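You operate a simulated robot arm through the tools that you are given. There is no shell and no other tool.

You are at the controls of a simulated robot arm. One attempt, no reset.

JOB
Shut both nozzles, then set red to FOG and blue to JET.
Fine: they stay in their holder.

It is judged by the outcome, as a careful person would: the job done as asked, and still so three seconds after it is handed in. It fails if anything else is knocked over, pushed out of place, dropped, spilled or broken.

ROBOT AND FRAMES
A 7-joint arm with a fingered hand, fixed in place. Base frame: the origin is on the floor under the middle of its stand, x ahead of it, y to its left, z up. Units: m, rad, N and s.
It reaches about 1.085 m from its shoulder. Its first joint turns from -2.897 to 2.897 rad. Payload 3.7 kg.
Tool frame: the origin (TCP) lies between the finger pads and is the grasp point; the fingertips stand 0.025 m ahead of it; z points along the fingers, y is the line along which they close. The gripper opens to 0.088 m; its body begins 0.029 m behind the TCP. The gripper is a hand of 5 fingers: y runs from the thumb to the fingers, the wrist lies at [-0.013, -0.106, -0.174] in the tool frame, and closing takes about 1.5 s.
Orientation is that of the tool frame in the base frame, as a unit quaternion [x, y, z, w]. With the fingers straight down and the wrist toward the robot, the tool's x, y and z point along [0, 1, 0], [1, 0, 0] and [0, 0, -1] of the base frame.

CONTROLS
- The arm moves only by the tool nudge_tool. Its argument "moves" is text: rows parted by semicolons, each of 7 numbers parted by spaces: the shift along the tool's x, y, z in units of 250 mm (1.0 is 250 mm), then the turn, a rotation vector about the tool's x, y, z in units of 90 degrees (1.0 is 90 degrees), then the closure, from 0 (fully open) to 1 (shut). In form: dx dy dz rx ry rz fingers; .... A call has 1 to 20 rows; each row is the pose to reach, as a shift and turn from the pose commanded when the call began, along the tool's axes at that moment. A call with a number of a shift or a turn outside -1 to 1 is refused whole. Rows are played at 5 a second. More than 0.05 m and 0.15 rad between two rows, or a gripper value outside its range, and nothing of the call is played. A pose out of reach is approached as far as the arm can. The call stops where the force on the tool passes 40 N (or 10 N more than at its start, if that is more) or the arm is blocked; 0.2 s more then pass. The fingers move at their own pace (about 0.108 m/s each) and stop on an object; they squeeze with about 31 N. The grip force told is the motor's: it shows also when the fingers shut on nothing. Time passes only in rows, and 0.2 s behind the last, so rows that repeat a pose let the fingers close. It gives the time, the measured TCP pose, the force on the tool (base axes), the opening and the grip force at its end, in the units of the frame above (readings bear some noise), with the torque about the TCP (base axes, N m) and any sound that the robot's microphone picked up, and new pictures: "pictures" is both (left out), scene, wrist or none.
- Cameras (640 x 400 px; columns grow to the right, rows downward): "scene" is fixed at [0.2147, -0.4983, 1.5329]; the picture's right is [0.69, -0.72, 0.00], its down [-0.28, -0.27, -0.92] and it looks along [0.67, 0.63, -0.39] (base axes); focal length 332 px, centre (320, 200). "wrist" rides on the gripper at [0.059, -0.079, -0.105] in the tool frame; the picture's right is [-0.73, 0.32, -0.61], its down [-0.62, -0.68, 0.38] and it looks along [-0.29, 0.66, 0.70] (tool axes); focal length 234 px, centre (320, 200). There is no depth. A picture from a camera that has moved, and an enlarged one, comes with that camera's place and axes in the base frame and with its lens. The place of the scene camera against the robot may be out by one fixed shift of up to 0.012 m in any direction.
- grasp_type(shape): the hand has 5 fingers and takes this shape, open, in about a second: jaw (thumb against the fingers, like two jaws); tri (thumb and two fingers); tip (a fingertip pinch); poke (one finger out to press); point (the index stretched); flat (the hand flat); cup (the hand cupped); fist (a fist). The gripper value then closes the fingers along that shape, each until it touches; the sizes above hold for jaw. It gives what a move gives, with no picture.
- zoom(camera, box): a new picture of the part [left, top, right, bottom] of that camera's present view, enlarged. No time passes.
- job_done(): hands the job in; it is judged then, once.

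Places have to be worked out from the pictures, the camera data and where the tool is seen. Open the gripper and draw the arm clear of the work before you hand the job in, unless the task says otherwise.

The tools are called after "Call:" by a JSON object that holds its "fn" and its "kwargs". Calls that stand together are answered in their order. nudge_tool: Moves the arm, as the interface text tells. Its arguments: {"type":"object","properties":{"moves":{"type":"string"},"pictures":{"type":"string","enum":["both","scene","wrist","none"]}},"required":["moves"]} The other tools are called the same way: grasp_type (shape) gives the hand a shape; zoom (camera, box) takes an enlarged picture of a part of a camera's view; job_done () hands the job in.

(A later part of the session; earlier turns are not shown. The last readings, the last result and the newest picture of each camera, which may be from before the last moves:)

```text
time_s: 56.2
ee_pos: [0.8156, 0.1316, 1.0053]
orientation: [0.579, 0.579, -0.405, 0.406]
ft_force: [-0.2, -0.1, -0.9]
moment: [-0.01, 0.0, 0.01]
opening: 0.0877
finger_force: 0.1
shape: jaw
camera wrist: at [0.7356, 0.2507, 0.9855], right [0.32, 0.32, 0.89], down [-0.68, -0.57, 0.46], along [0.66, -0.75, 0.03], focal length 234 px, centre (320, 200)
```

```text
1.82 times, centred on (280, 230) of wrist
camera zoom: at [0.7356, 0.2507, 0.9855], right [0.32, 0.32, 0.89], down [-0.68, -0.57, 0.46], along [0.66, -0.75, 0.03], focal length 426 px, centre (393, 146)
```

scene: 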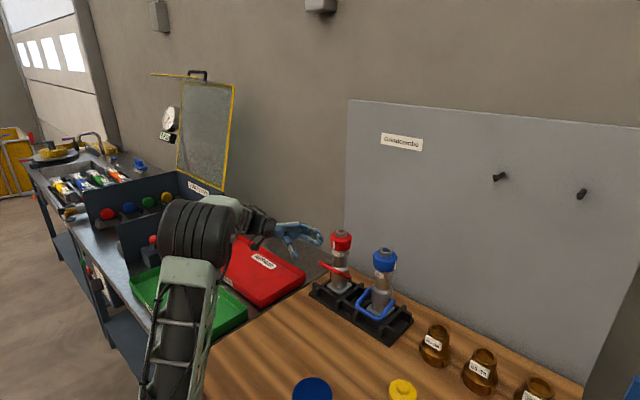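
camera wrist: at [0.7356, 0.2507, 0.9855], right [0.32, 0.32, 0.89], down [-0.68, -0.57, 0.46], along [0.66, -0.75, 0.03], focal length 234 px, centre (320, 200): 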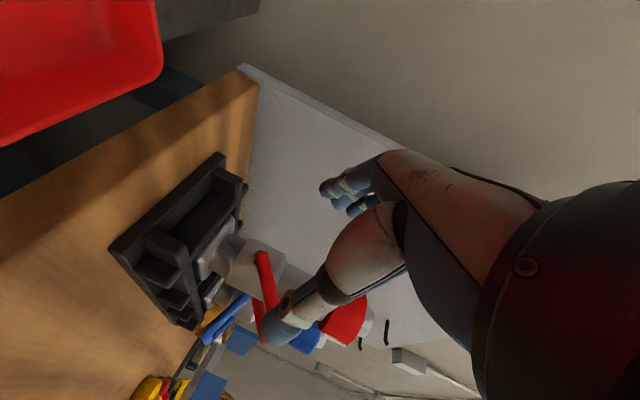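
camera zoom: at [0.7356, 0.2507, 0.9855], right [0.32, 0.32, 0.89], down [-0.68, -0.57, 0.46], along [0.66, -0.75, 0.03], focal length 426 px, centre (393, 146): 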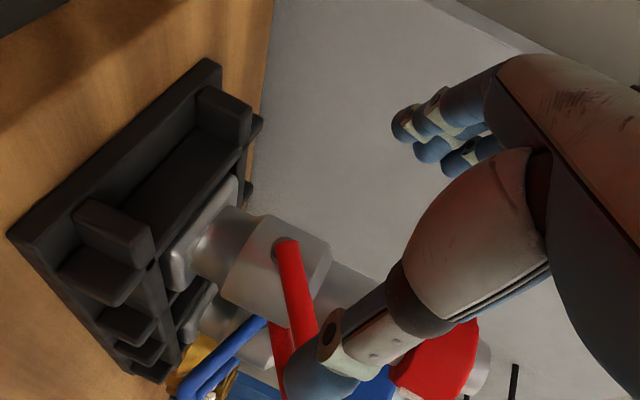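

The thumb is lined up in front of the bar and the fingers will pass behind the barrel. I advance 8 cm to the right, stopping just before the left bail arm, and check the clearances.

Call:
{"fn": "nudge_tool", "kwargs": {"moves": "-0.027 0 0.075 0 0 0 0; -0.055 0 0.15 0 0 0 0; -0.082 0 0.226 0 0 0 0; -0.109 0 0.301 0 0 0 0; -0.109 0 0.301 0 0 0 0", "pictures": "both"}}

Call:
{"fn": "zoom", "kwargs": {"camera": "scene", "box": [280, 215, 380, 305]}}

Call:
{"fn": "zoom", "kwargs": {"camera": "wrist", "box": [160, 150, 400, 370]}}

```text
time_s: 57.4
ee_pos: [0.8155, 0.0514, 1.0045]
orientation: [0.578, 0.58, -0.405, 0.406]
ft_force: [0.6, 0.6, -0.2]
moment: [-0.01, 0.0, 0.0]
opening: 0.0877
finger_force: 0.1
shape: jaw
camera wrist: at [0.7354, 0.1699, 0.985], right [0.32, 0.32, 0.89], down [-0.68, -0.57, 0.46], along [0.66, -0.75, 0.03], focal length 234 px, centre (320, 200)
```

scene: 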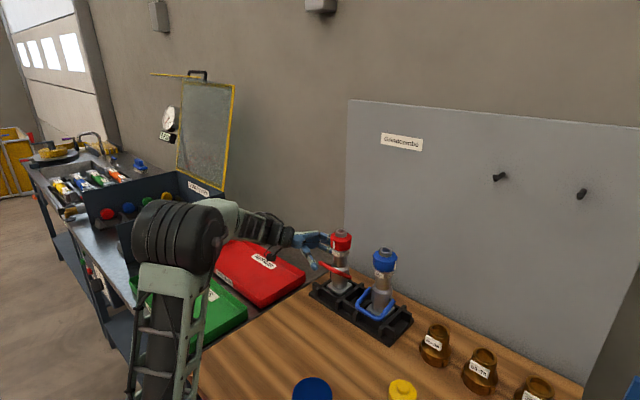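
wrist: 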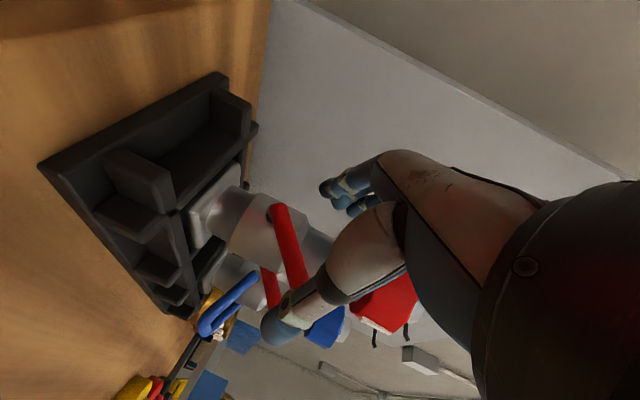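

```text
4.44 times, centred on (330, 260) of scene
camera zoom: at [0.2147, -0.4983, 1.5329], right [0.69, -0.72, 0.0], down [-0.28, -0.27, -0.92], along [0.67, 0.63, -0.39], focal length 1474 px, centre (276, -67)
```

zoom: 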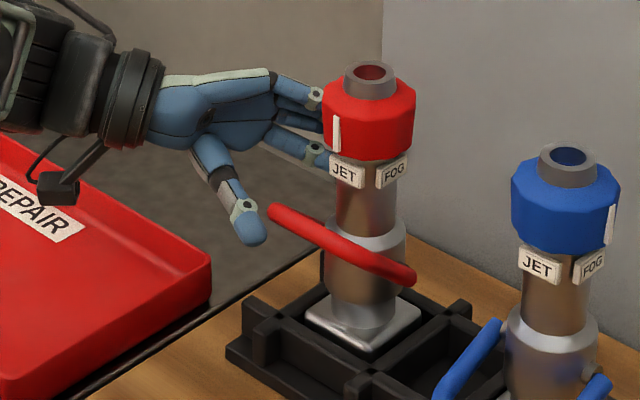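

```text
1.82 times, centred on (280, 260) of wrist
camera zoom: at [0.7354, 0.1699, 0.985], right [0.32, 0.32, 0.89], down [-0.68, -0.57, 0.46], along [0.66, -0.75, 0.03], focal length 426 px, centre (393, 91)
```

zoom: 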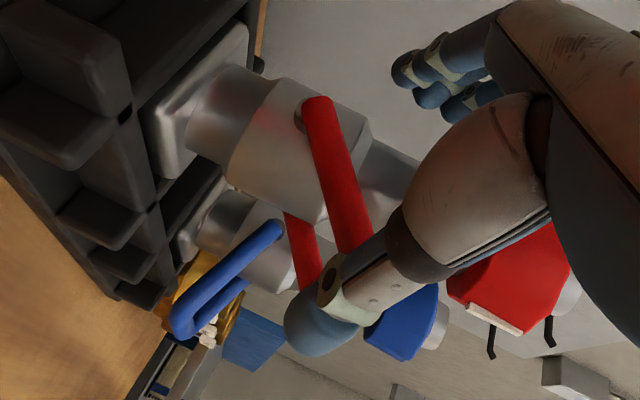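

The thumb passes just in front of the bail corner and the fingers go behind the nozzle. I advance the last 4 cm.

Call:
{"fn": "nudge_tool", "kwargs": {"moves": "-0.014 0 0.038 0 0 0 0; -0.027 0 0.075 0 0 0 0; -0.041 0 0.113 0 0 0 0; -0.0547 0 0.15 0 0 0 0; -0.0547 0 0.15 0 0 0 0", "pictures": "both"}}

Call:
{"fn": "zoom", "kwargs": {"camera": "scene", "box": [280, 215, 380, 305]}}

Call:
{"fn": "zoom", "kwargs": {"camera": "wrist", "box": [160, 150, 400, 370]}}

```text
time_s: 58.6
ee_pos: [0.814, 0.0116, 1.0038]
orientation: [0.579, 0.579, -0.405, 0.406]
ft_force: [-1.1, 1.7, -0.8]
moment: [0.01, -0.07, -0.03]
opening: 0.088
finger_force: 0.0
shape: jaw
camera wrist: at [0.7343, 0.1307, 0.9842], right [0.32, 0.32, 0.89], down [-0.68, -0.57, 0.46], along [0.66, -0.75, 0.03], focal length 234 px, centre (320, 200)
```

scene: 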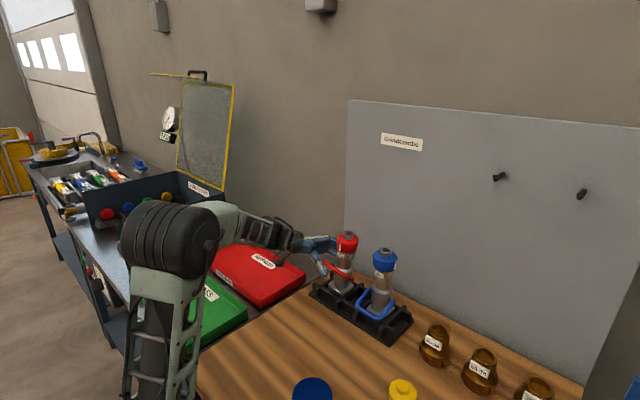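
wrist: 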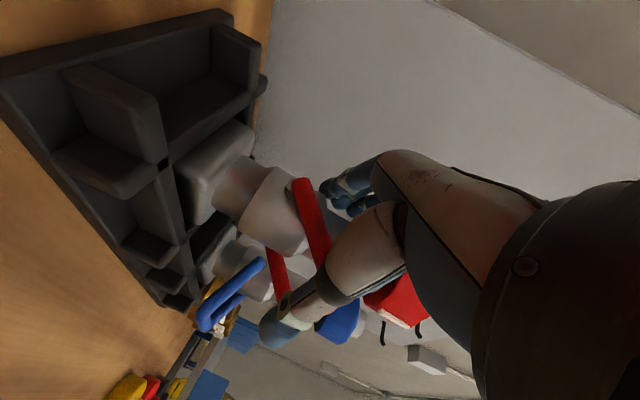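

```text
4.44 times, centred on (330, 260) of scene
camera zoom: at [0.2147, -0.4983, 1.5329], right [0.69, -0.72, 0.0], down [-0.28, -0.27, -0.92], along [0.67, 0.63, -0.39], focal length 1474 px, centre (276, -67)
```

zoom: 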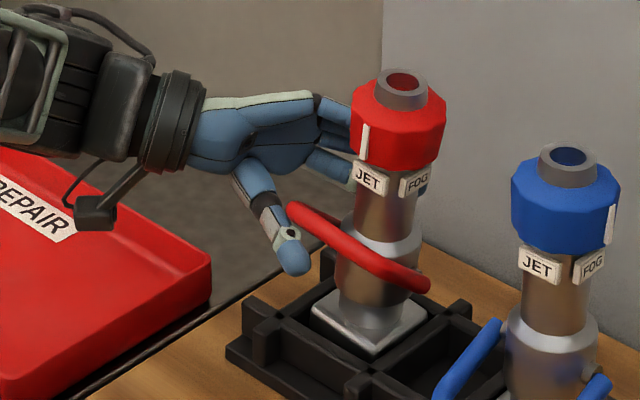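

```text
1.82 times, centred on (280, 260) of wrist
camera zoom: at [0.7343, 0.1307, 0.9842], right [0.32, 0.32, 0.89], down [-0.68, -0.57, 0.46], along [0.66, -0.75, 0.03], focal length 426 px, centre (393, 91)
```

zoom: 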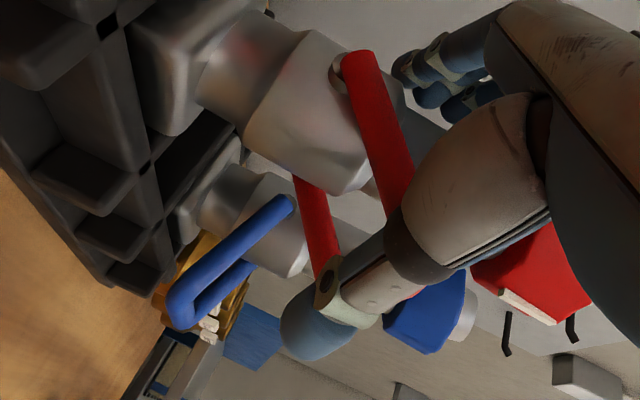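

The nozzle leaned right: the base of the thumb has touched the left bail arm. I back off 17 mm immediately so it settles, then check.

Call:
{"fn": "nudge_tool", "kwargs": {"moves": "0.0075 0 -0.021 0 0 0 0; 0.015 0 -0.041 0 0 0 0; 0.0226 0 -0.062 0 0 0 0; 0.0226 0 -0.062 0 0 0 0", "pictures": "both"}}

Call:
{"fn": "zoom", "kwargs": {"camera": "scene", "box": [280, 215, 380, 305]}}

Call:
{"fn": "zoom", "kwargs": {"camera": "wrist", "box": [160, 150, 400, 370]}}

```text
time_s: 59.6
ee_pos: [0.8152, 0.028, 1.0043]
orientation: [0.579, 0.58, -0.406, 0.405]
ft_force: [-0.4, -0.2, -1.5]
moment: [-0.01, -0.04, -0.02]
opening: 0.0879
finger_force: 0.1
shape: jaw
camera wrist: at [0.735, 0.1473, 0.9847], right [0.32, 0.32, 0.89], down [-0.68, -0.57, 0.46], along [0.66, -0.75, 0.03], focal length 234 px, centre (320, 200)
```

scene: 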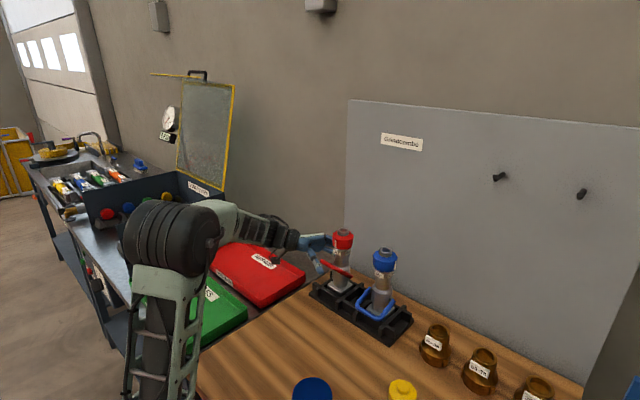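
wrist: 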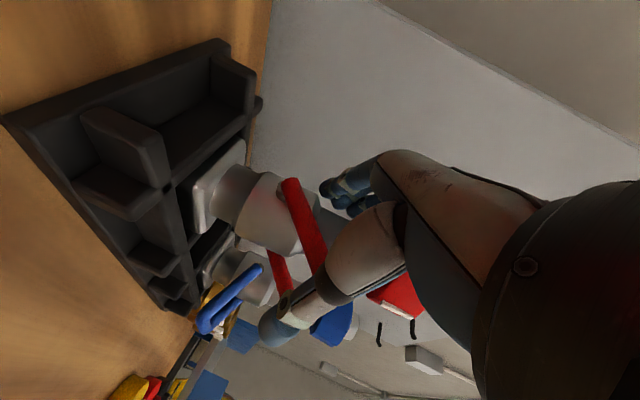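

```text
4.44 times, centred on (330, 260) of scene
camera zoom: at [0.2147, -0.4983, 1.5329], right [0.69, -0.72, 0.0], down [-0.28, -0.27, -0.92], along [0.67, 0.63, -0.39], focal length 1474 px, centre (276, -67)
```

zoom: 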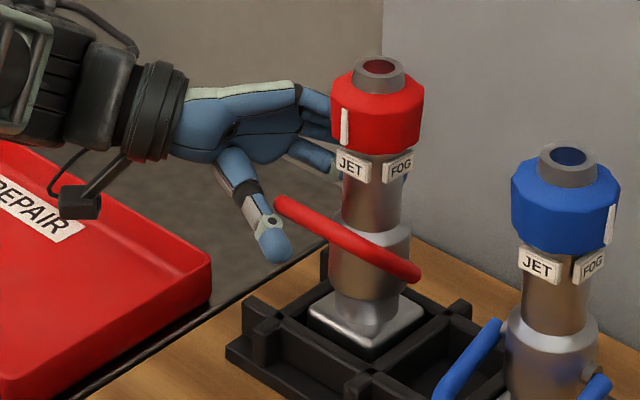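

```text
1.82 times, centred on (280, 260) of wrist
camera zoom: at [0.735, 0.1473, 0.9847], right [0.32, 0.32, 0.89], down [-0.68, -0.57, 0.46], along [0.66, -0.75, 0.03], focal length 426 px, centre (393, 91)
```

zoom: 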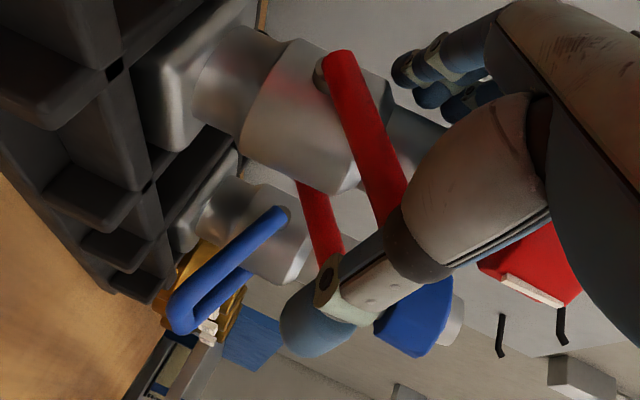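

It has mostly settled, but the hand may still be touching. I retreat another 1 cm to confirm it is fully seated.

Call:
{"fn": "nudge_tool", "kwargs": {"moves": "0.0068 0 -0.019 0 0 0 0; 0.0137 0 -0.0376 0 0 0 0; 0.0137 0 -0.0376 0 0 0 0", "pictures": "scene"}}

Call:
{"fn": "zoom", "kwargs": {"camera": "scene", "box": [280, 215, 380, 305]}}

Call:
{"fn": "zoom", "kwargs": {"camera": "wrist", "box": [160, 150, 400, 370]}}

```text
time_s: 60.4
ee_pos: [0.8144, 0.0384, 1.0044]
orientation: [0.579, 0.58, -0.404, 0.406]
ft_force: [0.1, -0.1, 0.4]
moment: [-0.02, -0.03, 0.03]
opening: 0.0877
finger_force: 0.0
shape: jaw
```

scene: 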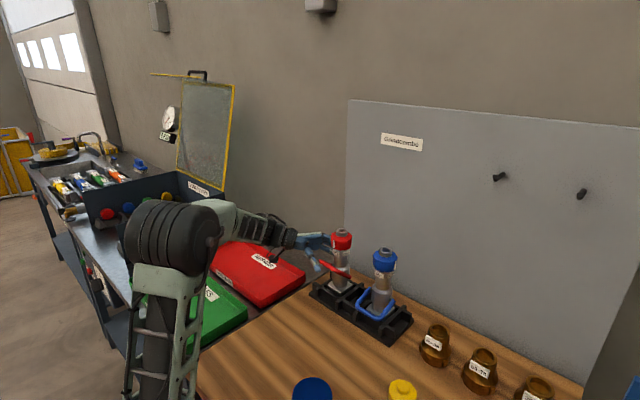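

```text
4.44 times, centred on (330, 260) of scene
camera zoom: at [0.2147, -0.4983, 1.5329], right [0.69, -0.72, 0.0], down [-0.28, -0.27, -0.92], along [0.67, 0.63, -0.39], focal length 1474 px, centre (276, -67)
```

zoom: 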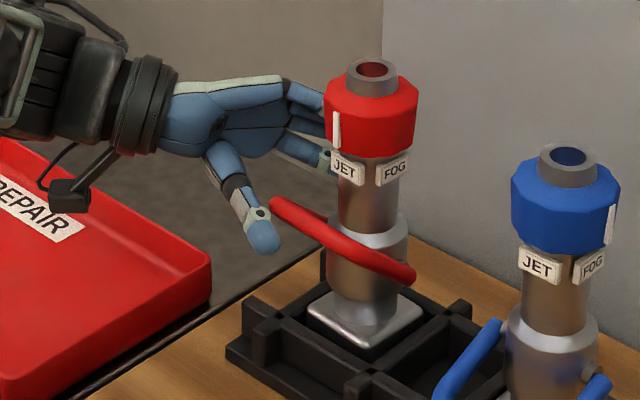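

```text
1.82 times, centred on (280, 260) of wrist
camera zoom: at [0.7348, 0.1575, 0.985], right [0.32, 0.32, 0.89], down [-0.68, -0.57, 0.46], along [0.66, -0.75, 0.03], focal length 426 px, centre (393, 91)
```

zoom: 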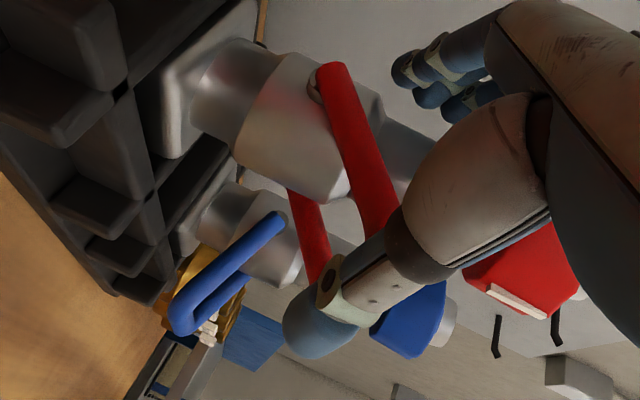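

The nozzle is upright and seated. The thumb base limits how far in I can go, so I set TCP to (0.811, 0.031, 1.009), just short of that contact and slightly higher, and check before squeezing.

Call:
{"fn": "nudge_tool", "kwargs": {"moves": "-0.0137 -0.0068 0.01 0 0 0 0; -0.0274 -0.0136 0.0215 0 0 0 0; -0.0274 -0.0136 0.0215 0 0 0 0", "pictures": "scene"}}

Call:
{"fn": "zoom", "kwargs": {"camera": "scene", "box": [280, 215, 380, 305]}}

Call:
{"fn": "zoom", "kwargs": {"camera": "wrist", "box": [160, 150, 400, 370]}}

```text
time_s: 61.2
ee_pos: [0.8104, 0.0301, 1.009]
orientation: [0.579, 0.58, -0.405, 0.406]
ft_force: [0.4, 0.0, 0.1]
moment: [0.04, -0.03, -0.02]
opening: 0.088
finger_force: 0.0
shape: jaw
```

scene: 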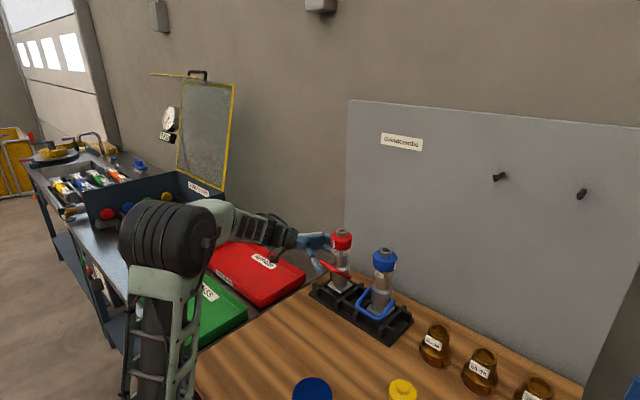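

```text
4.44 times, centred on (330, 260) of scene
camera zoom: at [0.2147, -0.4983, 1.5329], right [0.69, -0.72, 0.0], down [-0.28, -0.27, -0.92], along [0.67, 0.63, -0.39], focal length 1474 px, centre (276, -67)
```

zoom: 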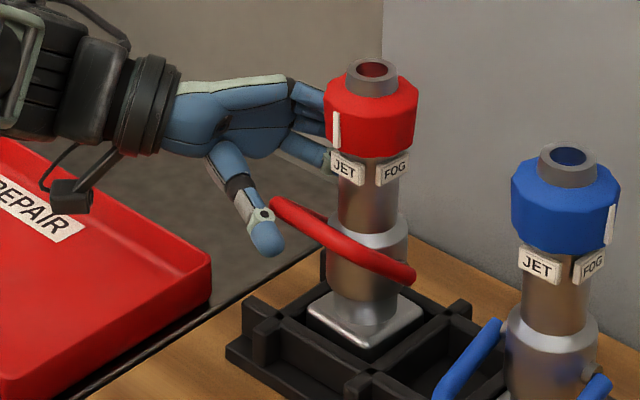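

```text
1.82 times, centred on (280, 260) of wrist
camera zoom: at [0.7307, 0.15, 0.9897], right [0.32, 0.32, 0.89], down [-0.68, -0.57, 0.46], along [0.66, -0.75, 0.03], focal length 426 px, centre (393, 91)
```

zoom: 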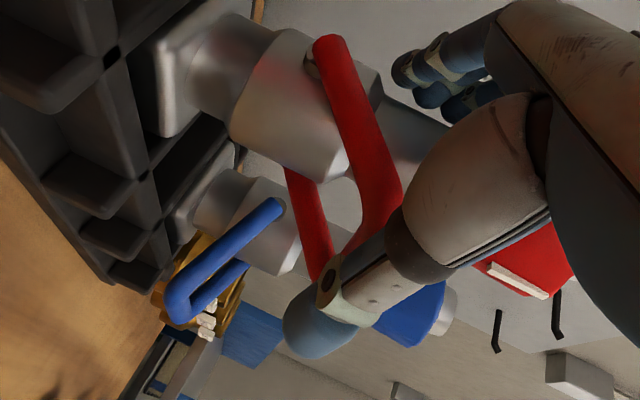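

No contact and the nozzle is upright. I close part-way (to about 64 mm) and look before squeezing fully.

Call:
{"fn": "nudge_tool", "kwargs": {"moves": "0 0 0 0 0 0 0.1; 0 0 0 0 0 0 0.18; 0 0 0 0 0 0 0.25; 0 0 0 0 0 0 0.25; 0 0 0 0 0 0 0.25", "pictures": "scene"}}

Call:
{"fn": "zoom", "kwargs": {"camera": "scene", "box": [280, 215, 380, 305]}}

Call:
{"fn": "zoom", "kwargs": {"camera": "wrist", "box": [160, 150, 400, 370]}}

```text
time_s: 62.4
ee_pos: [0.8104, 0.0312, 1.0105]
orientation: [0.579, 0.58, -0.406, 0.405]
ft_force: [2.6, 0.3, 0.9]
moment: [-0.01, -0.04, 0.03]
opening: 0.0671
finger_force: 0.1
shape: jaw
```

scene: 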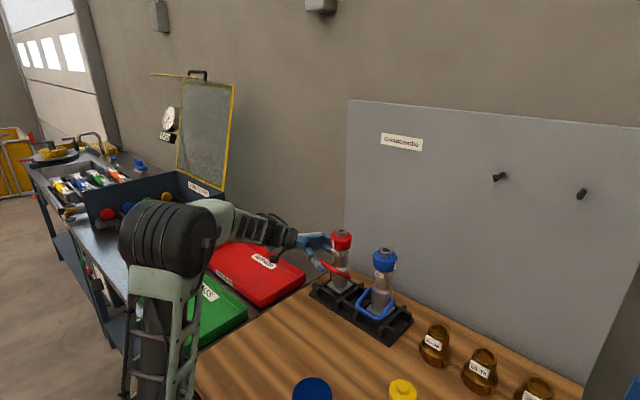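

```text
4.44 times, centred on (330, 260) of scene
camera zoom: at [0.2147, -0.4983, 1.5329], right [0.69, -0.72, 0.0], down [-0.28, -0.27, -0.92], along [0.67, 0.63, -0.39], focal length 1474 px, centre (276, -67)
```

zoom: 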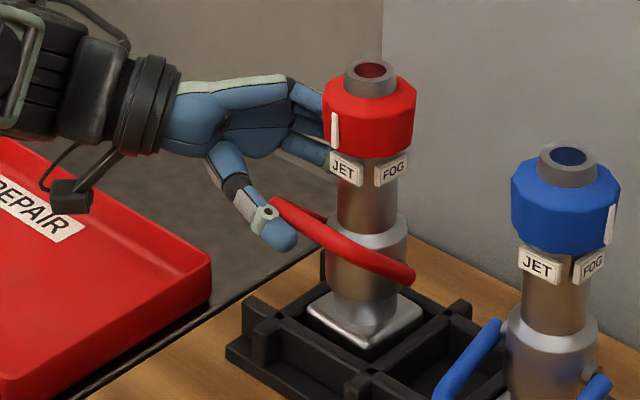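

```text
1.82 times, centred on (280, 260) of wrist
camera zoom: at [0.7307, 0.15, 0.9898], right [0.32, 0.32, 0.89], down [-0.68, -0.57, 0.46], along [0.66, -0.75, 0.03], focal length 426 px, centre (393, 91)
```

zoom: 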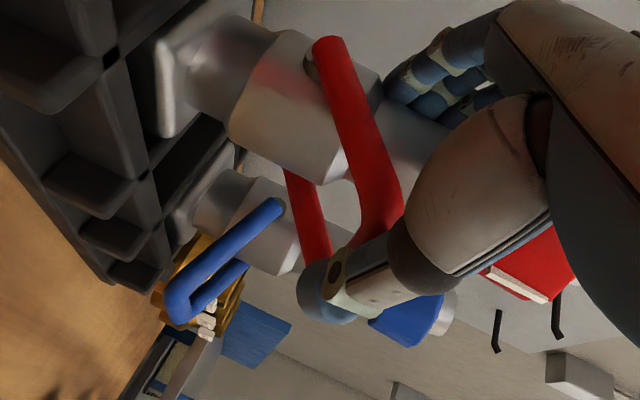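

The fingers reached the barrel first (2.6 N), so I shift the hand 3 mm forward to balance and keep closing gradually to a full squeeze.

Call:
{"fn": "nudge_tool", "kwargs": {"moves": "0 0.006 0 0 0 0 0.25; 0 0.012 0 0 0 0 0.27; 0 0.012 0 0 0 0 0.3; 0 0.012 0 0 0 0 0.33; 0 0.012 0 0 0 0 0.36; 0 0.012 0 0 0 0 0.36", "pictures": "scene"}}

Call:
{"fn": "zoom", "kwargs": {"camera": "scene", "box": [280, 215, 380, 305]}}

Call:
{"fn": "zoom", "kwargs": {"camera": "wrist", "box": [160, 150, 400, 370]}}

```text
time_s: 63.8
ee_pos: [0.8136, 0.0309, 1.0096]
orientation: [0.579, 0.58, -0.405, 0.406]
ft_force: [-5.6, 2.3, -1.6]
moment: [0.03, -0.25, 1.12]
opening: 0.0507
finger_force: 31.2
shape: jaw
```

scene: 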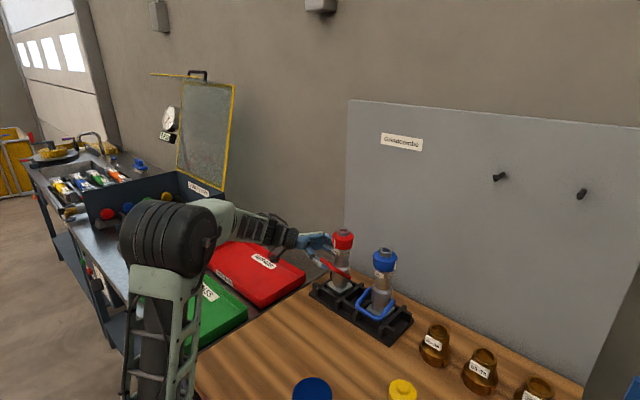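

```text
4.44 times, centred on (330, 260) of scene
camera zoom: at [0.2147, -0.4983, 1.5329], right [0.69, -0.72, 0.0], down [-0.28, -0.27, -0.92], along [0.67, 0.63, -0.39], focal length 1474 px, centre (276, -67)
```

zoom: 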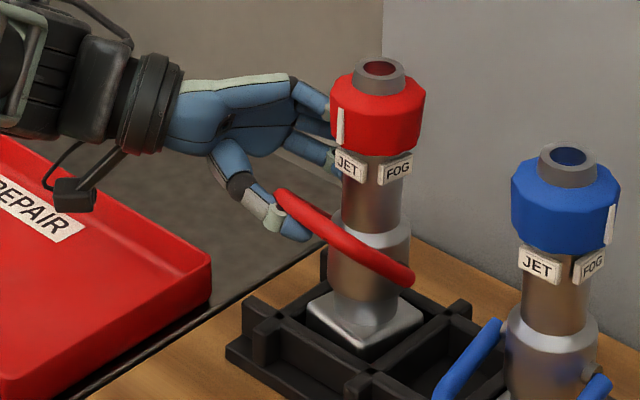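

```text
1.82 times, centred on (280, 260) of wrist
camera zoom: at [0.7335, 0.1502, 0.9896], right [0.32, 0.32, 0.89], down [-0.68, -0.58, 0.46], along [0.66, -0.75, 0.03], focal length 426 px, centre (393, 91)
```

zoom: 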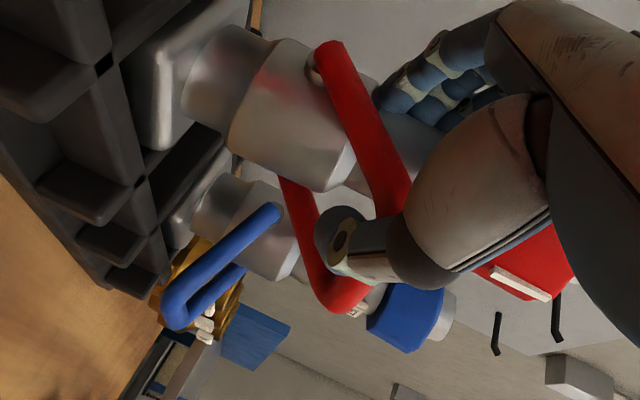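

The thumb slid slightly under the bar instead of meeting it squarely. I open again, raise the hand 7 mm so the thumb meets the bar front, and check.

Call:
{"fn": "nudge_tool", "kwargs": {"moves": "0 0 0 0 0 0 0.3; 0 0 0 0 0 0 0.22; 0 0 0 0 0 0 0.15; 0 -0.006 0 0 0 0 0.15; -0.013 -0.006 -0.005 0 0 0 0.15; -0.0263 -0.006 -0.0096 0 0 0 0.15; -0.0263 -0.006 -0.0096 0 0 0 0.15", "pictures": "scene"}}

Call:
{"fn": "zoom", "kwargs": {"camera": "scene", "box": [280, 215, 380, 305]}}

Call:
{"fn": "zoom", "kwargs": {"camera": "wrist", "box": [160, 150, 400, 370]}}

```text
time_s: 65.4
ee_pos: [0.8115, 0.0297, 1.0171]
orientation: [0.578, 0.58, -0.406, 0.406]
ft_force: [0.8, 0.4, -1.7]
moment: [0.02, 0.05, 0.01]
opening: 0.0746
finger_force: 0.1
shape: jaw
```

scene: 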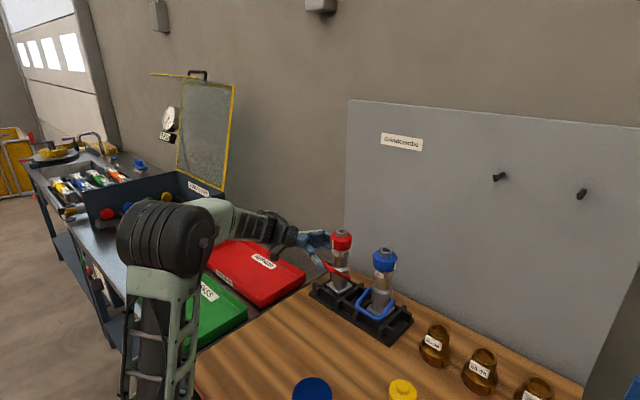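

```text
4.44 times, centred on (330, 260) of scene
camera zoom: at [0.2147, -0.4983, 1.5329], right [0.69, -0.72, 0.0], down [-0.28, -0.27, -0.92], along [0.67, 0.63, -0.39], focal length 1474 px, centre (276, -67)
```

zoom: 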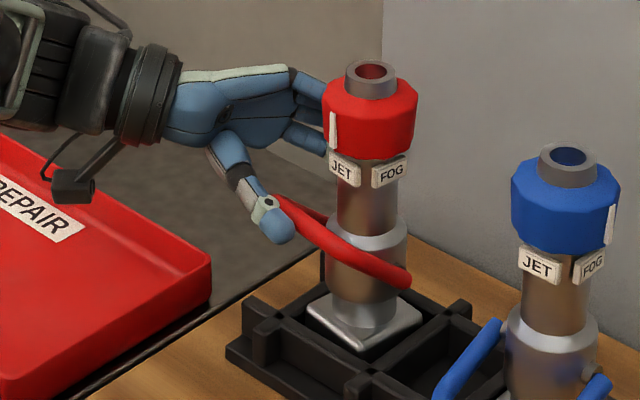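

```text
1.82 times, centred on (280, 260) of wrist
camera zoom: at [0.7323, 0.1498, 0.9968], right [0.32, 0.32, 0.89], down [-0.68, -0.57, 0.46], along [0.66, -0.75, 0.03], focal length 426 px, centre (393, 91)
```

zoom: 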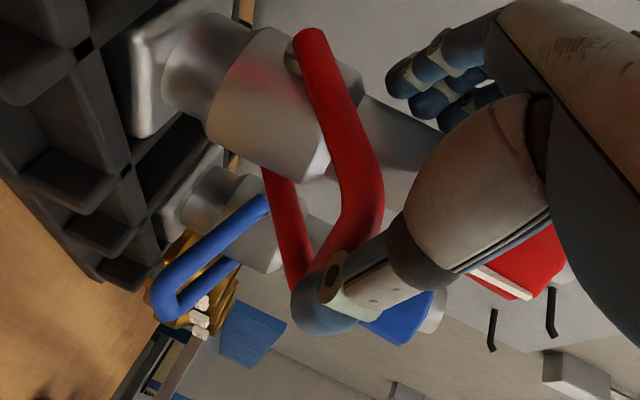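

The bar and thumb are now at the same height (about 1.007). I close again gradually.

Call:
{"fn": "nudge_tool", "kwargs": {"moves": "0 0.004 0 0 0 0 0.2; 0 0.008 0 0 0 0 0.25; 0 0.008 0 0 0 0 0.28; 0 0.008 0 0 0 0 0.31; 0 0.008 0 0 0 0 0.34; 0 0.008 0 0 0 0 0.34", "pictures": "scene"}}

Call:
{"fn": "zoom", "kwargs": {"camera": "scene", "box": [280, 215, 380, 305]}}

Call:
{"fn": "zoom", "kwargs": {"camera": "wrist", "box": [160, 150, 400, 370]}}

```text
time_s: 66.8
ee_pos: [0.8129, 0.0304, 1.0159]
orientation: [0.579, 0.58, -0.406, 0.405]
ft_force: [-2.6, 5.0, 1.5]
moment: [0.03, 0.13, 0.14]
opening: 0.0603
finger_force: 31.5
shape: jaw
```

scene: 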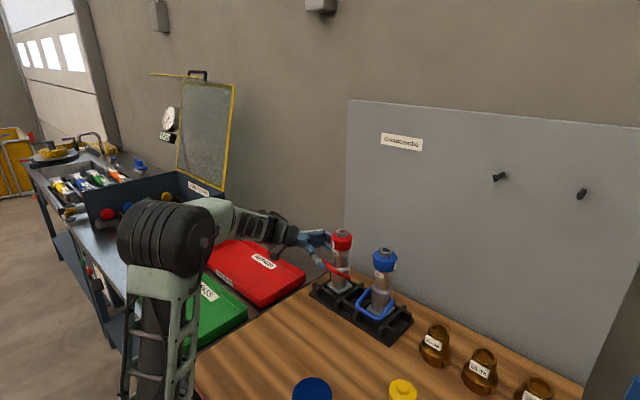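

```text
4.44 times, centred on (330, 260) of scene
camera zoom: at [0.2147, -0.4983, 1.5329], right [0.69, -0.72, 0.0], down [-0.28, -0.27, -0.92], along [0.67, 0.63, -0.39], focal length 1474 px, centre (276, -67)
```

zoom: 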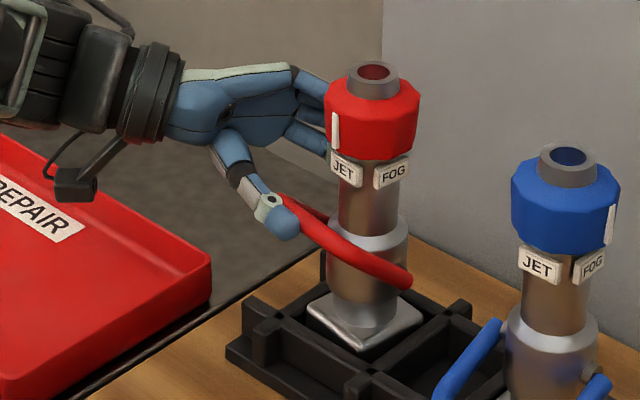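

```text
1.82 times, centred on (280, 260) of wrist
camera zoom: at [0.7345, 0.15, 0.997], right [0.32, 0.32, 0.89], down [-0.68, -0.58, 0.46], along [0.66, -0.75, 0.03], focal length 426 px, centre (393, 91)
```

zoom: 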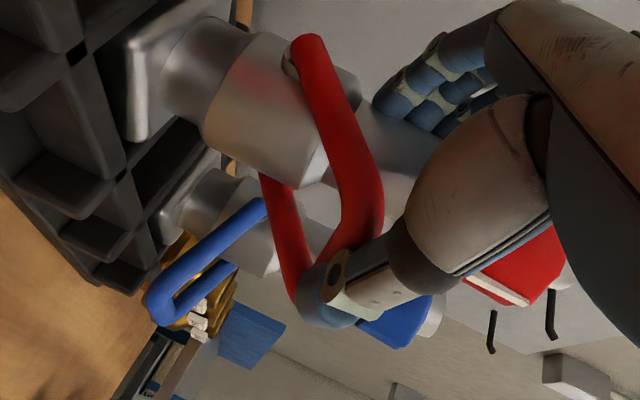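

The squeeze registers 31 N of motor force at a 60 mm opening, with the thumb on the bar. I command full closure to see whether the bail yields at all.

Call:
{"fn": "nudge_tool", "kwargs": {"moves": "0 0.008 0 0 0 0 0.4; 0 0.008 0 0 0 0 0.5; 0 0.008 0 0 0 0 0.6; 0 0.008 0 0 0 0 0.6; 0 0.008 0 0 0 0 0.6", "pictures": "scene"}}

Call:
{"fn": "zoom", "kwargs": {"camera": "scene", "box": [280, 215, 380, 305]}}

Call:
{"fn": "zoom", "kwargs": {"camera": "wrist", "box": [160, 150, 400, 370]}}

```text
time_s: 68.0
ee_pos: [0.8159, 0.0302, 1.0176]
orientation: [0.579, 0.58, -0.405, 0.405]
ft_force: [-5.5, 4.3, 4.3]
moment: [0.0, 0.13, 0.15]
opening: 0.0596
finger_force: 30.8
shape: jaw
```

scene: 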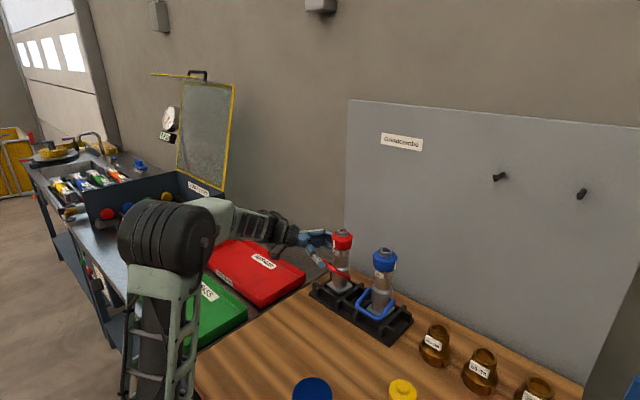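

```text
4.44 times, centred on (330, 260) of scene
camera zoom: at [0.2147, -0.4983, 1.5329], right [0.69, -0.72, 0.0], down [-0.28, -0.27, -0.92], along [0.67, 0.63, -0.39], focal length 1474 px, centre (276, -67)
```

zoom: 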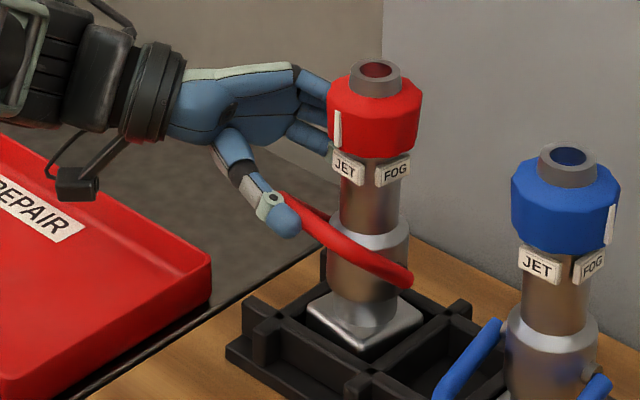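

```text
1.82 times, centred on (280, 260) of wrist
camera zoom: at [0.7361, 0.1502, 0.9967], right [0.32, 0.32, 0.89], down [-0.68, -0.57, 0.45], along [0.66, -0.75, 0.03], focal length 426 px, centre (393, 91)
```

zoom: 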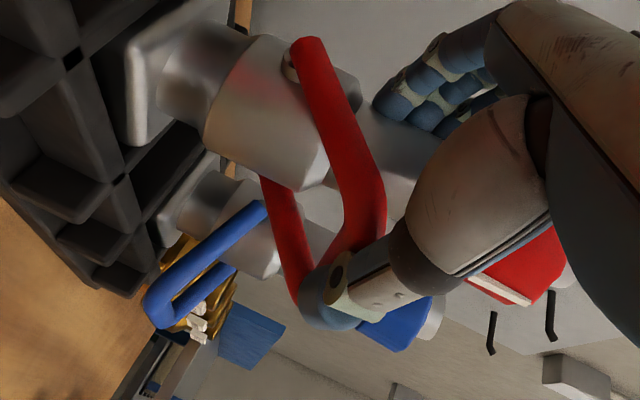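

The bail does not yield to a 31 N squeeze, so +43° is its closed stop and red is shut. I open, withdraw to the left and rise.

Call:
{"fn": "nudge_tool", "kwargs": {"moves": "0 0.002 0 0 0 0 0.3; 0 0 0 0 0 0 0.2; 0 0 0 0 0 0 0.1; 0 0 0 0 0 0 0; 0 0 0 0 0 0 0; 0.0137 0 -0.0376 0 0 0 0; 0.041 0 -0.113 0 0 0 0; 0.082 0 -0.226 0 0 0 0; 0.123 0 -0.338 0 0 0 0; 0.05 0 -0.45 0 0 0 0; -0.1 -0.04 -0.52 0 0 0 0; -0.24 -0.12 -0.57 0 0 0 0; -0.38 -0.2 -0.62 0 0 0 0", "pictures": "both"}}

Call:
{"fn": "zoom", "kwargs": {"camera": "scene", "box": [290, 215, 430, 345]}}

Call:
{"fn": "zoom", "kwargs": {"camera": "wrist", "box": [140, 80, 340, 260]}}

```text
time_s: 70.8
ee_pos: [0.7653, 0.1445, 1.1584]
orientation: [0.579, 0.58, -0.405, 0.405]
ft_force: [0.7, 0.5, 0.3]
moment: [-0.01, 0.0, -0.02]
opening: 0.0877
finger_force: 0.1
shape: jaw
camera wrist: at [0.6853, 0.2627, 1.1377], right [0.32, 0.32, 0.89], down [-0.68, -0.57, 0.46], along [0.66, -0.75, 0.03], focal length 234 px, centre (320, 200)
```

scene: 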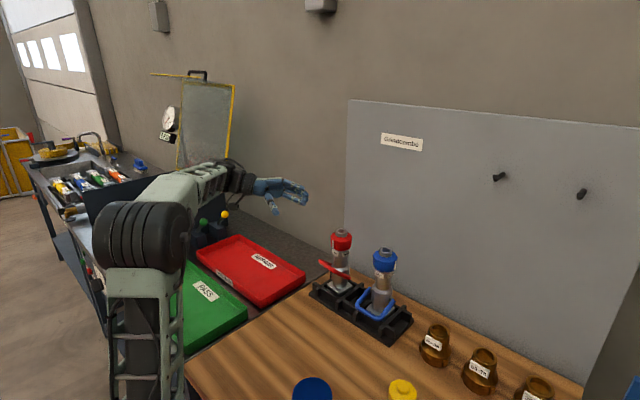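
wrist: 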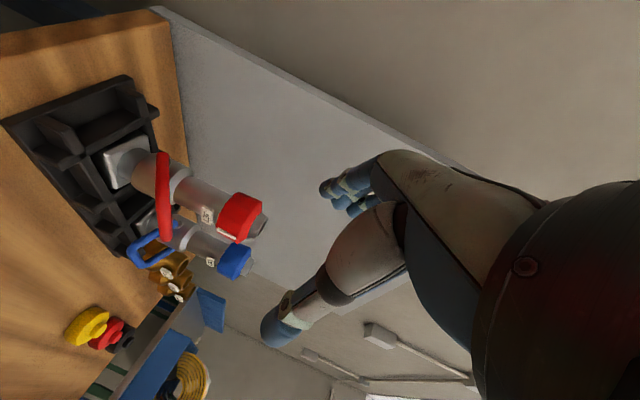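

```text
3.08 times, centred on (360, 280) of scene
camera zoom: at [0.2147, -0.4983, 1.5329], right [0.69, -0.72, 0.0], down [-0.28, -0.27, -0.92], along [0.67, 0.63, -0.39], focal length 1020 px, centre (197, -46)
```

zoom: 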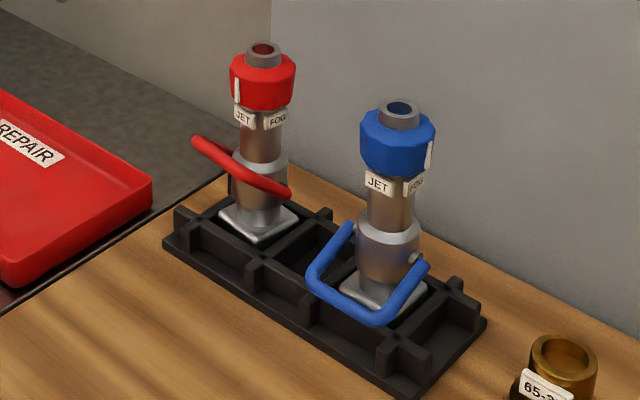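

```text
2.22 times, centred on (240, 170) of wrist
camera zoom: at [0.6853, 0.2627, 1.1377], right [0.32, 0.32, 0.89], down [-0.68, -0.57, 0.46], along [0.66, -0.75, 0.03], focal length 520 px, centre (498, 267)
```

zoom: 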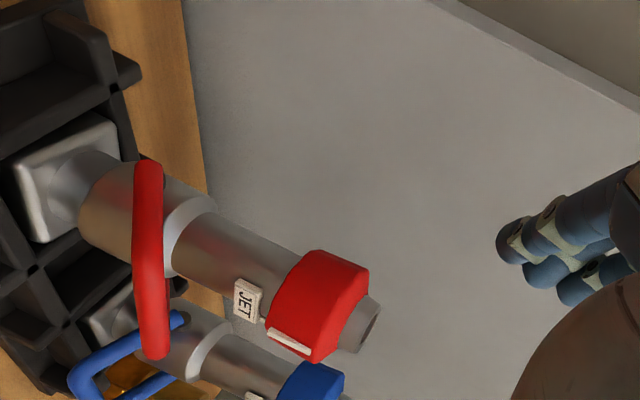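

The red nozzle is upright in its pocket with the bail at its closed stop (about 44°). Now the blue one: I roll the hand back to the fingers-down orientation first.

Call:
{"fn": "nudge_tool", "kwargs": {"moves": "0 0 0 0 0.0778 0 0; 0 0 0 0 0.1556 0 0; 0 0 0 0 0.2333 0 0; 0 0 0 0 0.3111 0 0; 0 0 0 0 0.3889 0 0; 0 0 0 0 0.4667 0 0; 0 0 0 0 0.5444 0 0; 0 0 0 0 0.6222 0 0; 0 0 0 0 0.7 0 0; 0 0 0 0 0.7778 0 0; 0 0 0 0 0.7778 0 0", "pictures": "none"}}

Call:
{"fn": "grasp_type", "kwargs": {"shape": "tri"}}

```text
time_s: 73.2
ee_pos: [0.7669, 0.1442, 1.1587]
orientation: [0.706, 0.708, 0.0, -0.001]
ft_force: [-0.6, 0.0, -0.3]
moment: [0.04, 0.02, 0.0]
opening: 0.0877
finger_force: 0.0
shape: jaw
```

```text
time_s: 74.1
ee_pos: [0.7672, 0.1434, 1.1575]
orientation: [0.707, 0.707, -0.001, 0.0]
ft_force: [0.2, 0.5, -0.2]
moment: [-0.03, 0.0, 0.01]
opening: 0.0877
finger_force: 0.1
shape: tri
```

Next I swing round in front of the nozzles, well clear of them, towards the blue side.

Call:
{"fn": "nudge_tool", "kwargs": {"moves": "-0.08 -0.16 0 0 0 0 0; -0.2 -0.32 0 0 0 0 0; -0.34 -0.46 0 0 0 0 0; -0.52 -0.48 0.06 0 0 0 0.3; -0.7 -0.48 0.12 0 0 0 0.6; -0.88 -0.48 0.16 0 0 0 0.77; -1 -0.48 0.2 0 0 0 0.77; -1 -0.48 0.2 0 0 0 0.77", "pictures": "both"}}

Call:
{"fn": "zoom", "kwargs": {"camera": "wrist", "box": [200, 80, 400, 260]}}

```text
time_s: 75.9
ee_pos: [0.6477, -0.1058, 1.1103]
orientation: [0.706, 0.708, 0.001, 0.001]
ft_force: [-0.2, 0.4, 0.2]
moment: [0.02, 0.0, -0.01]
opening: 0.0205
finger_force: 0.0
shape: tri
camera wrist: at [0.5674, -0.0469, 1.2143], right [0.32, -0.73, 0.61], down [-0.68, -0.62, -0.38], along [0.66, -0.29, -0.7], focal length 234 px, centre (320, 200)
```

scene: 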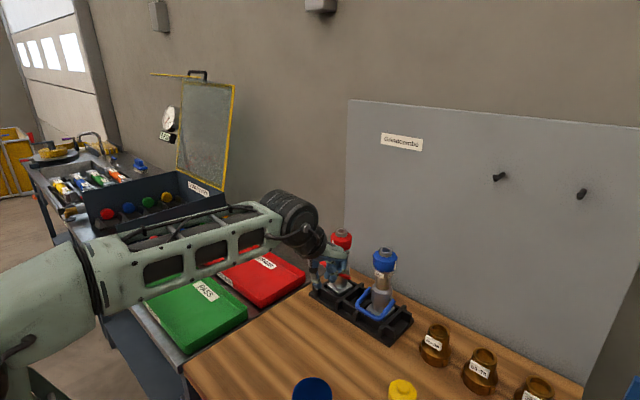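
wrist: 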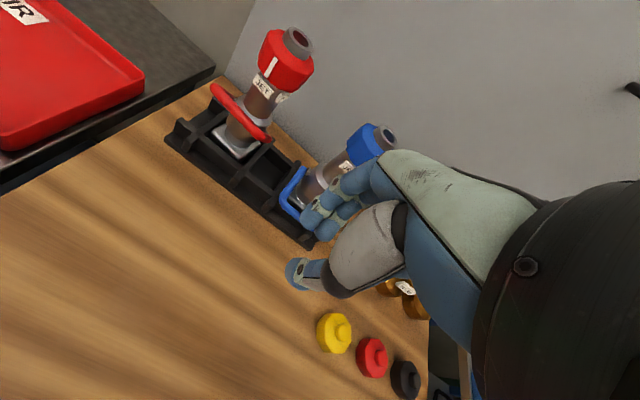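

```text
2.22 times, centred on (300, 170) of wrist
camera zoom: at [0.5674, -0.0469, 1.2143], right [0.32, -0.73, 0.61], down [-0.68, -0.62, -0.38], along [0.66, -0.29, -0.7], focal length 520 px, centre (364, 267)
```

zoom: 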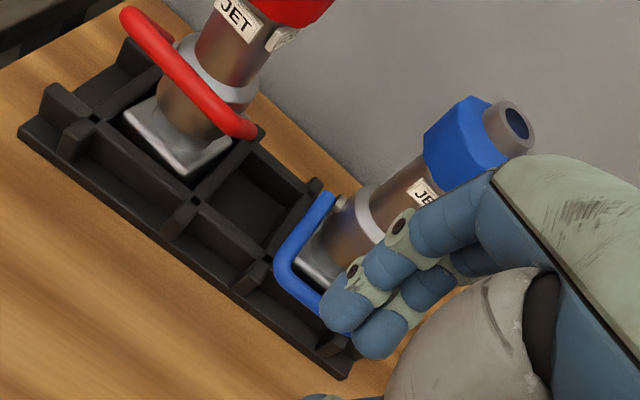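

Blue's axis is at about (0.83, -0.140). I tilt to 45° and move to the matching pre-position in front of the blue bail.

Call:
{"fn": "nudge_tool", "kwargs": {"moves": "-0.02 0.03 0.05 -0.083 0 0 0.77; -0.045 0.065 0.1 -0.167 0 0 0.77; -0.0675 0.1 0.16 -0.25 0 0 0.77; -0.09 0.14 0.21 -0.333 0 0 0.77; -0.1125 0.175 0.27 -0.417 0 0 0.77; -0.135 0.208 0.32 -0.5 0 0 0.77; -0.135 0.208 0.32 -0.5 0 0 0.77", "pictures": "both"}}

Call:
{"fn": "zoom", "kwargs": {"camera": "wrist", "box": [190, 170, 410, 320]}}

Call:
{"fn": "zoom", "kwargs": {"camera": "scene", "box": [300, 225, 430, 345]}}

```text
time_s: 77.5
ee_pos: [0.6991, -0.1391, 1.0293]
orientation: [0.652, 0.654, 0.271, 0.27]
ft_force: [0.0, 0.1, 0.8]
moment: [0.01, 0.0, -0.04]
opening: 0.0205
finger_force: 0.0
shape: tri
camera wrist: at [0.5686, -0.0806, 1.0467], right [-0.2, -0.73, 0.66], down [-0.21, -0.62, -0.75], along [0.96, -0.29, -0.03], focal length 234 px, centre (320, 200)
```

scene: 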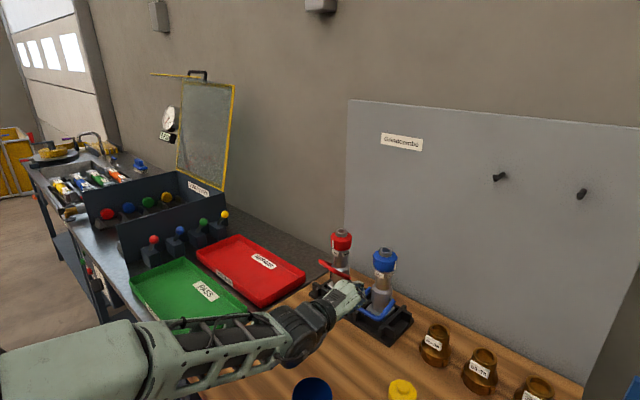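
wrist: 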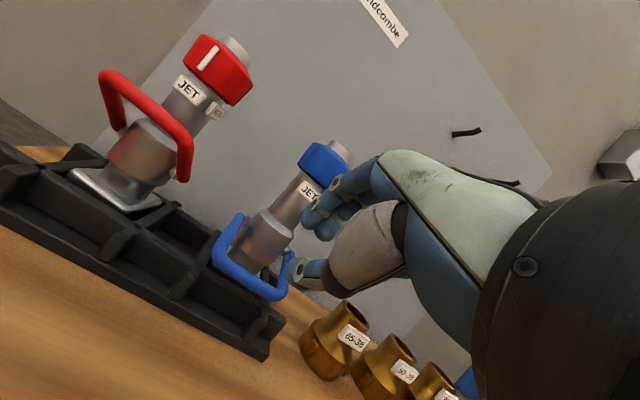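

```text
2.67 times, centred on (300, 245) of wrist
camera zoom: at [0.5686, -0.0806, 1.0467], right [-0.2, -0.73, 0.66], down [-0.21, -0.62, -0.75], along [0.96, -0.29, -0.03], focal length 624 px, centre (373, 80)
```

zoom: 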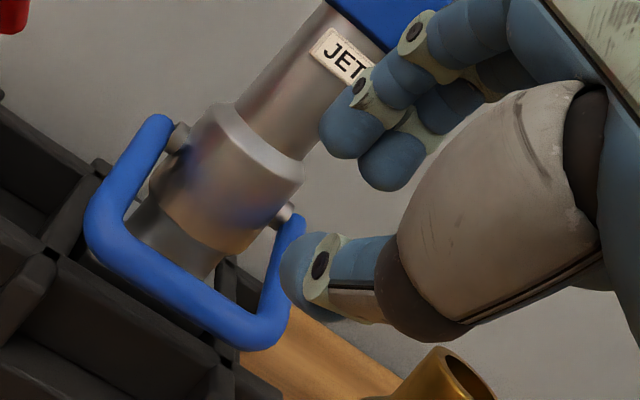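

```text
3.33 times, centred on (365, 285) of scene
camera zoom: at [0.2147, -0.4983, 1.5329], right [0.69, -0.72, 0.0], down [-0.28, -0.27, -0.92], along [0.67, 0.63, -0.39], focal length 1105 px, centre (170, -83)
```

zoom: 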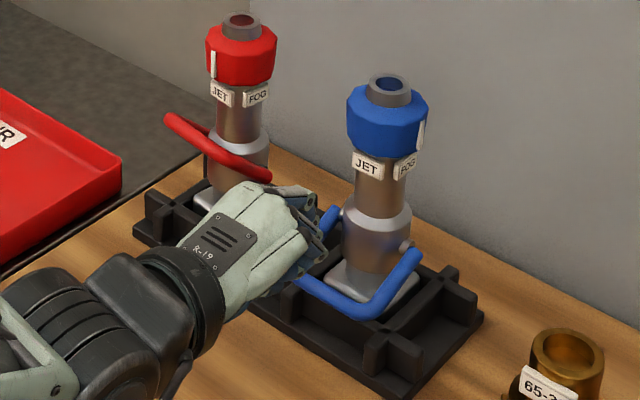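

The view matches the red case almost pixel for pixel, so the blue bail sits identically. I repeat the same approach: pre-grasp, then advance along the fingers until just short of the final insertion.

Call:
{"fn": "nudge_tool", "kwargs": {"moves": "0 -0.01 0.076 0 0 0 0.77; 0 -0.02 0.152 0 0 0 0.77; 0 -0.028 0.228 0 0 0 0.77; 0 -0.028 0.26 0 0 0 0.77; 0 -0.028 0.3 0 0 0 0.77; 0 -0.028 0.348 0 0 0 0.77; 0 -0.028 0.348 0 0 0 0.77", "pictures": "both"}}

Call:
{"fn": "zoom", "kwargs": {"camera": "wrist", "box": [220, 170, 380, 310]}}

Call:
{"fn": "zoom", "kwargs": {"camera": "scene", "box": [320, 235, 420, 330]}}

```text
time_s: 79.1
ee_pos: [0.7561, -0.1404, 0.9637]
orientation: [0.653, 0.654, 0.271, 0.27]
ft_force: [-0.2, 0.5, -0.6]
moment: [-0.03, -0.02, 0.03]
opening: 0.0206
finger_force: 0.0
shape: tri
camera wrist: at [0.6257, -0.0807, 0.9808], right [-0.2, -0.73, 0.66], down [-0.21, -0.62, -0.75], along [0.96, -0.29, -0.03], focal length 234 px, centre (320, 200)
```

scene: 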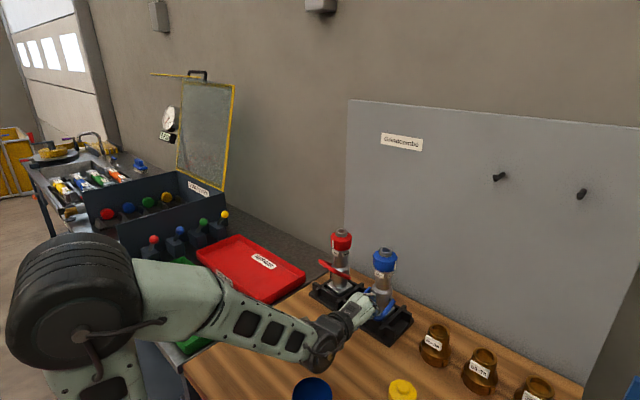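
wrist: 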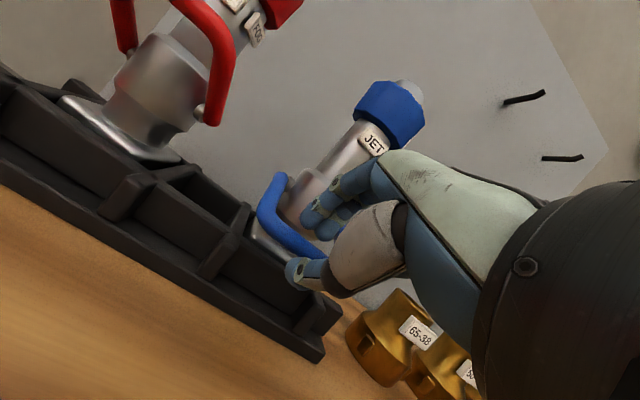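

```text
2.86 times, centred on (300, 240) of wrist
camera zoom: at [0.6257, -0.0807, 0.9808], right [-0.2, -0.73, 0.66], down [-0.21, -0.62, -0.75], along [0.96, -0.29, -0.03], focal length 669 px, centre (377, 86)
```

zoom: 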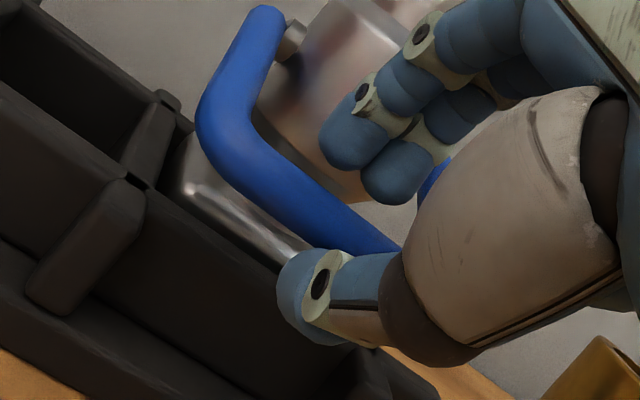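

```text
4.21 times, centred on (370, 282) of scene
camera zoom: at [0.2147, -0.4983, 1.5329], right [0.69, -0.72, 0.0], down [-0.28, -0.27, -0.92], along [0.67, 0.63, -0.39], focal length 1396 px, centre (110, -147)
```

zoom: 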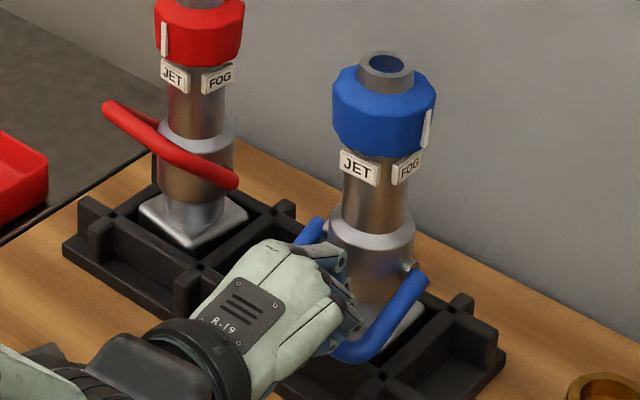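

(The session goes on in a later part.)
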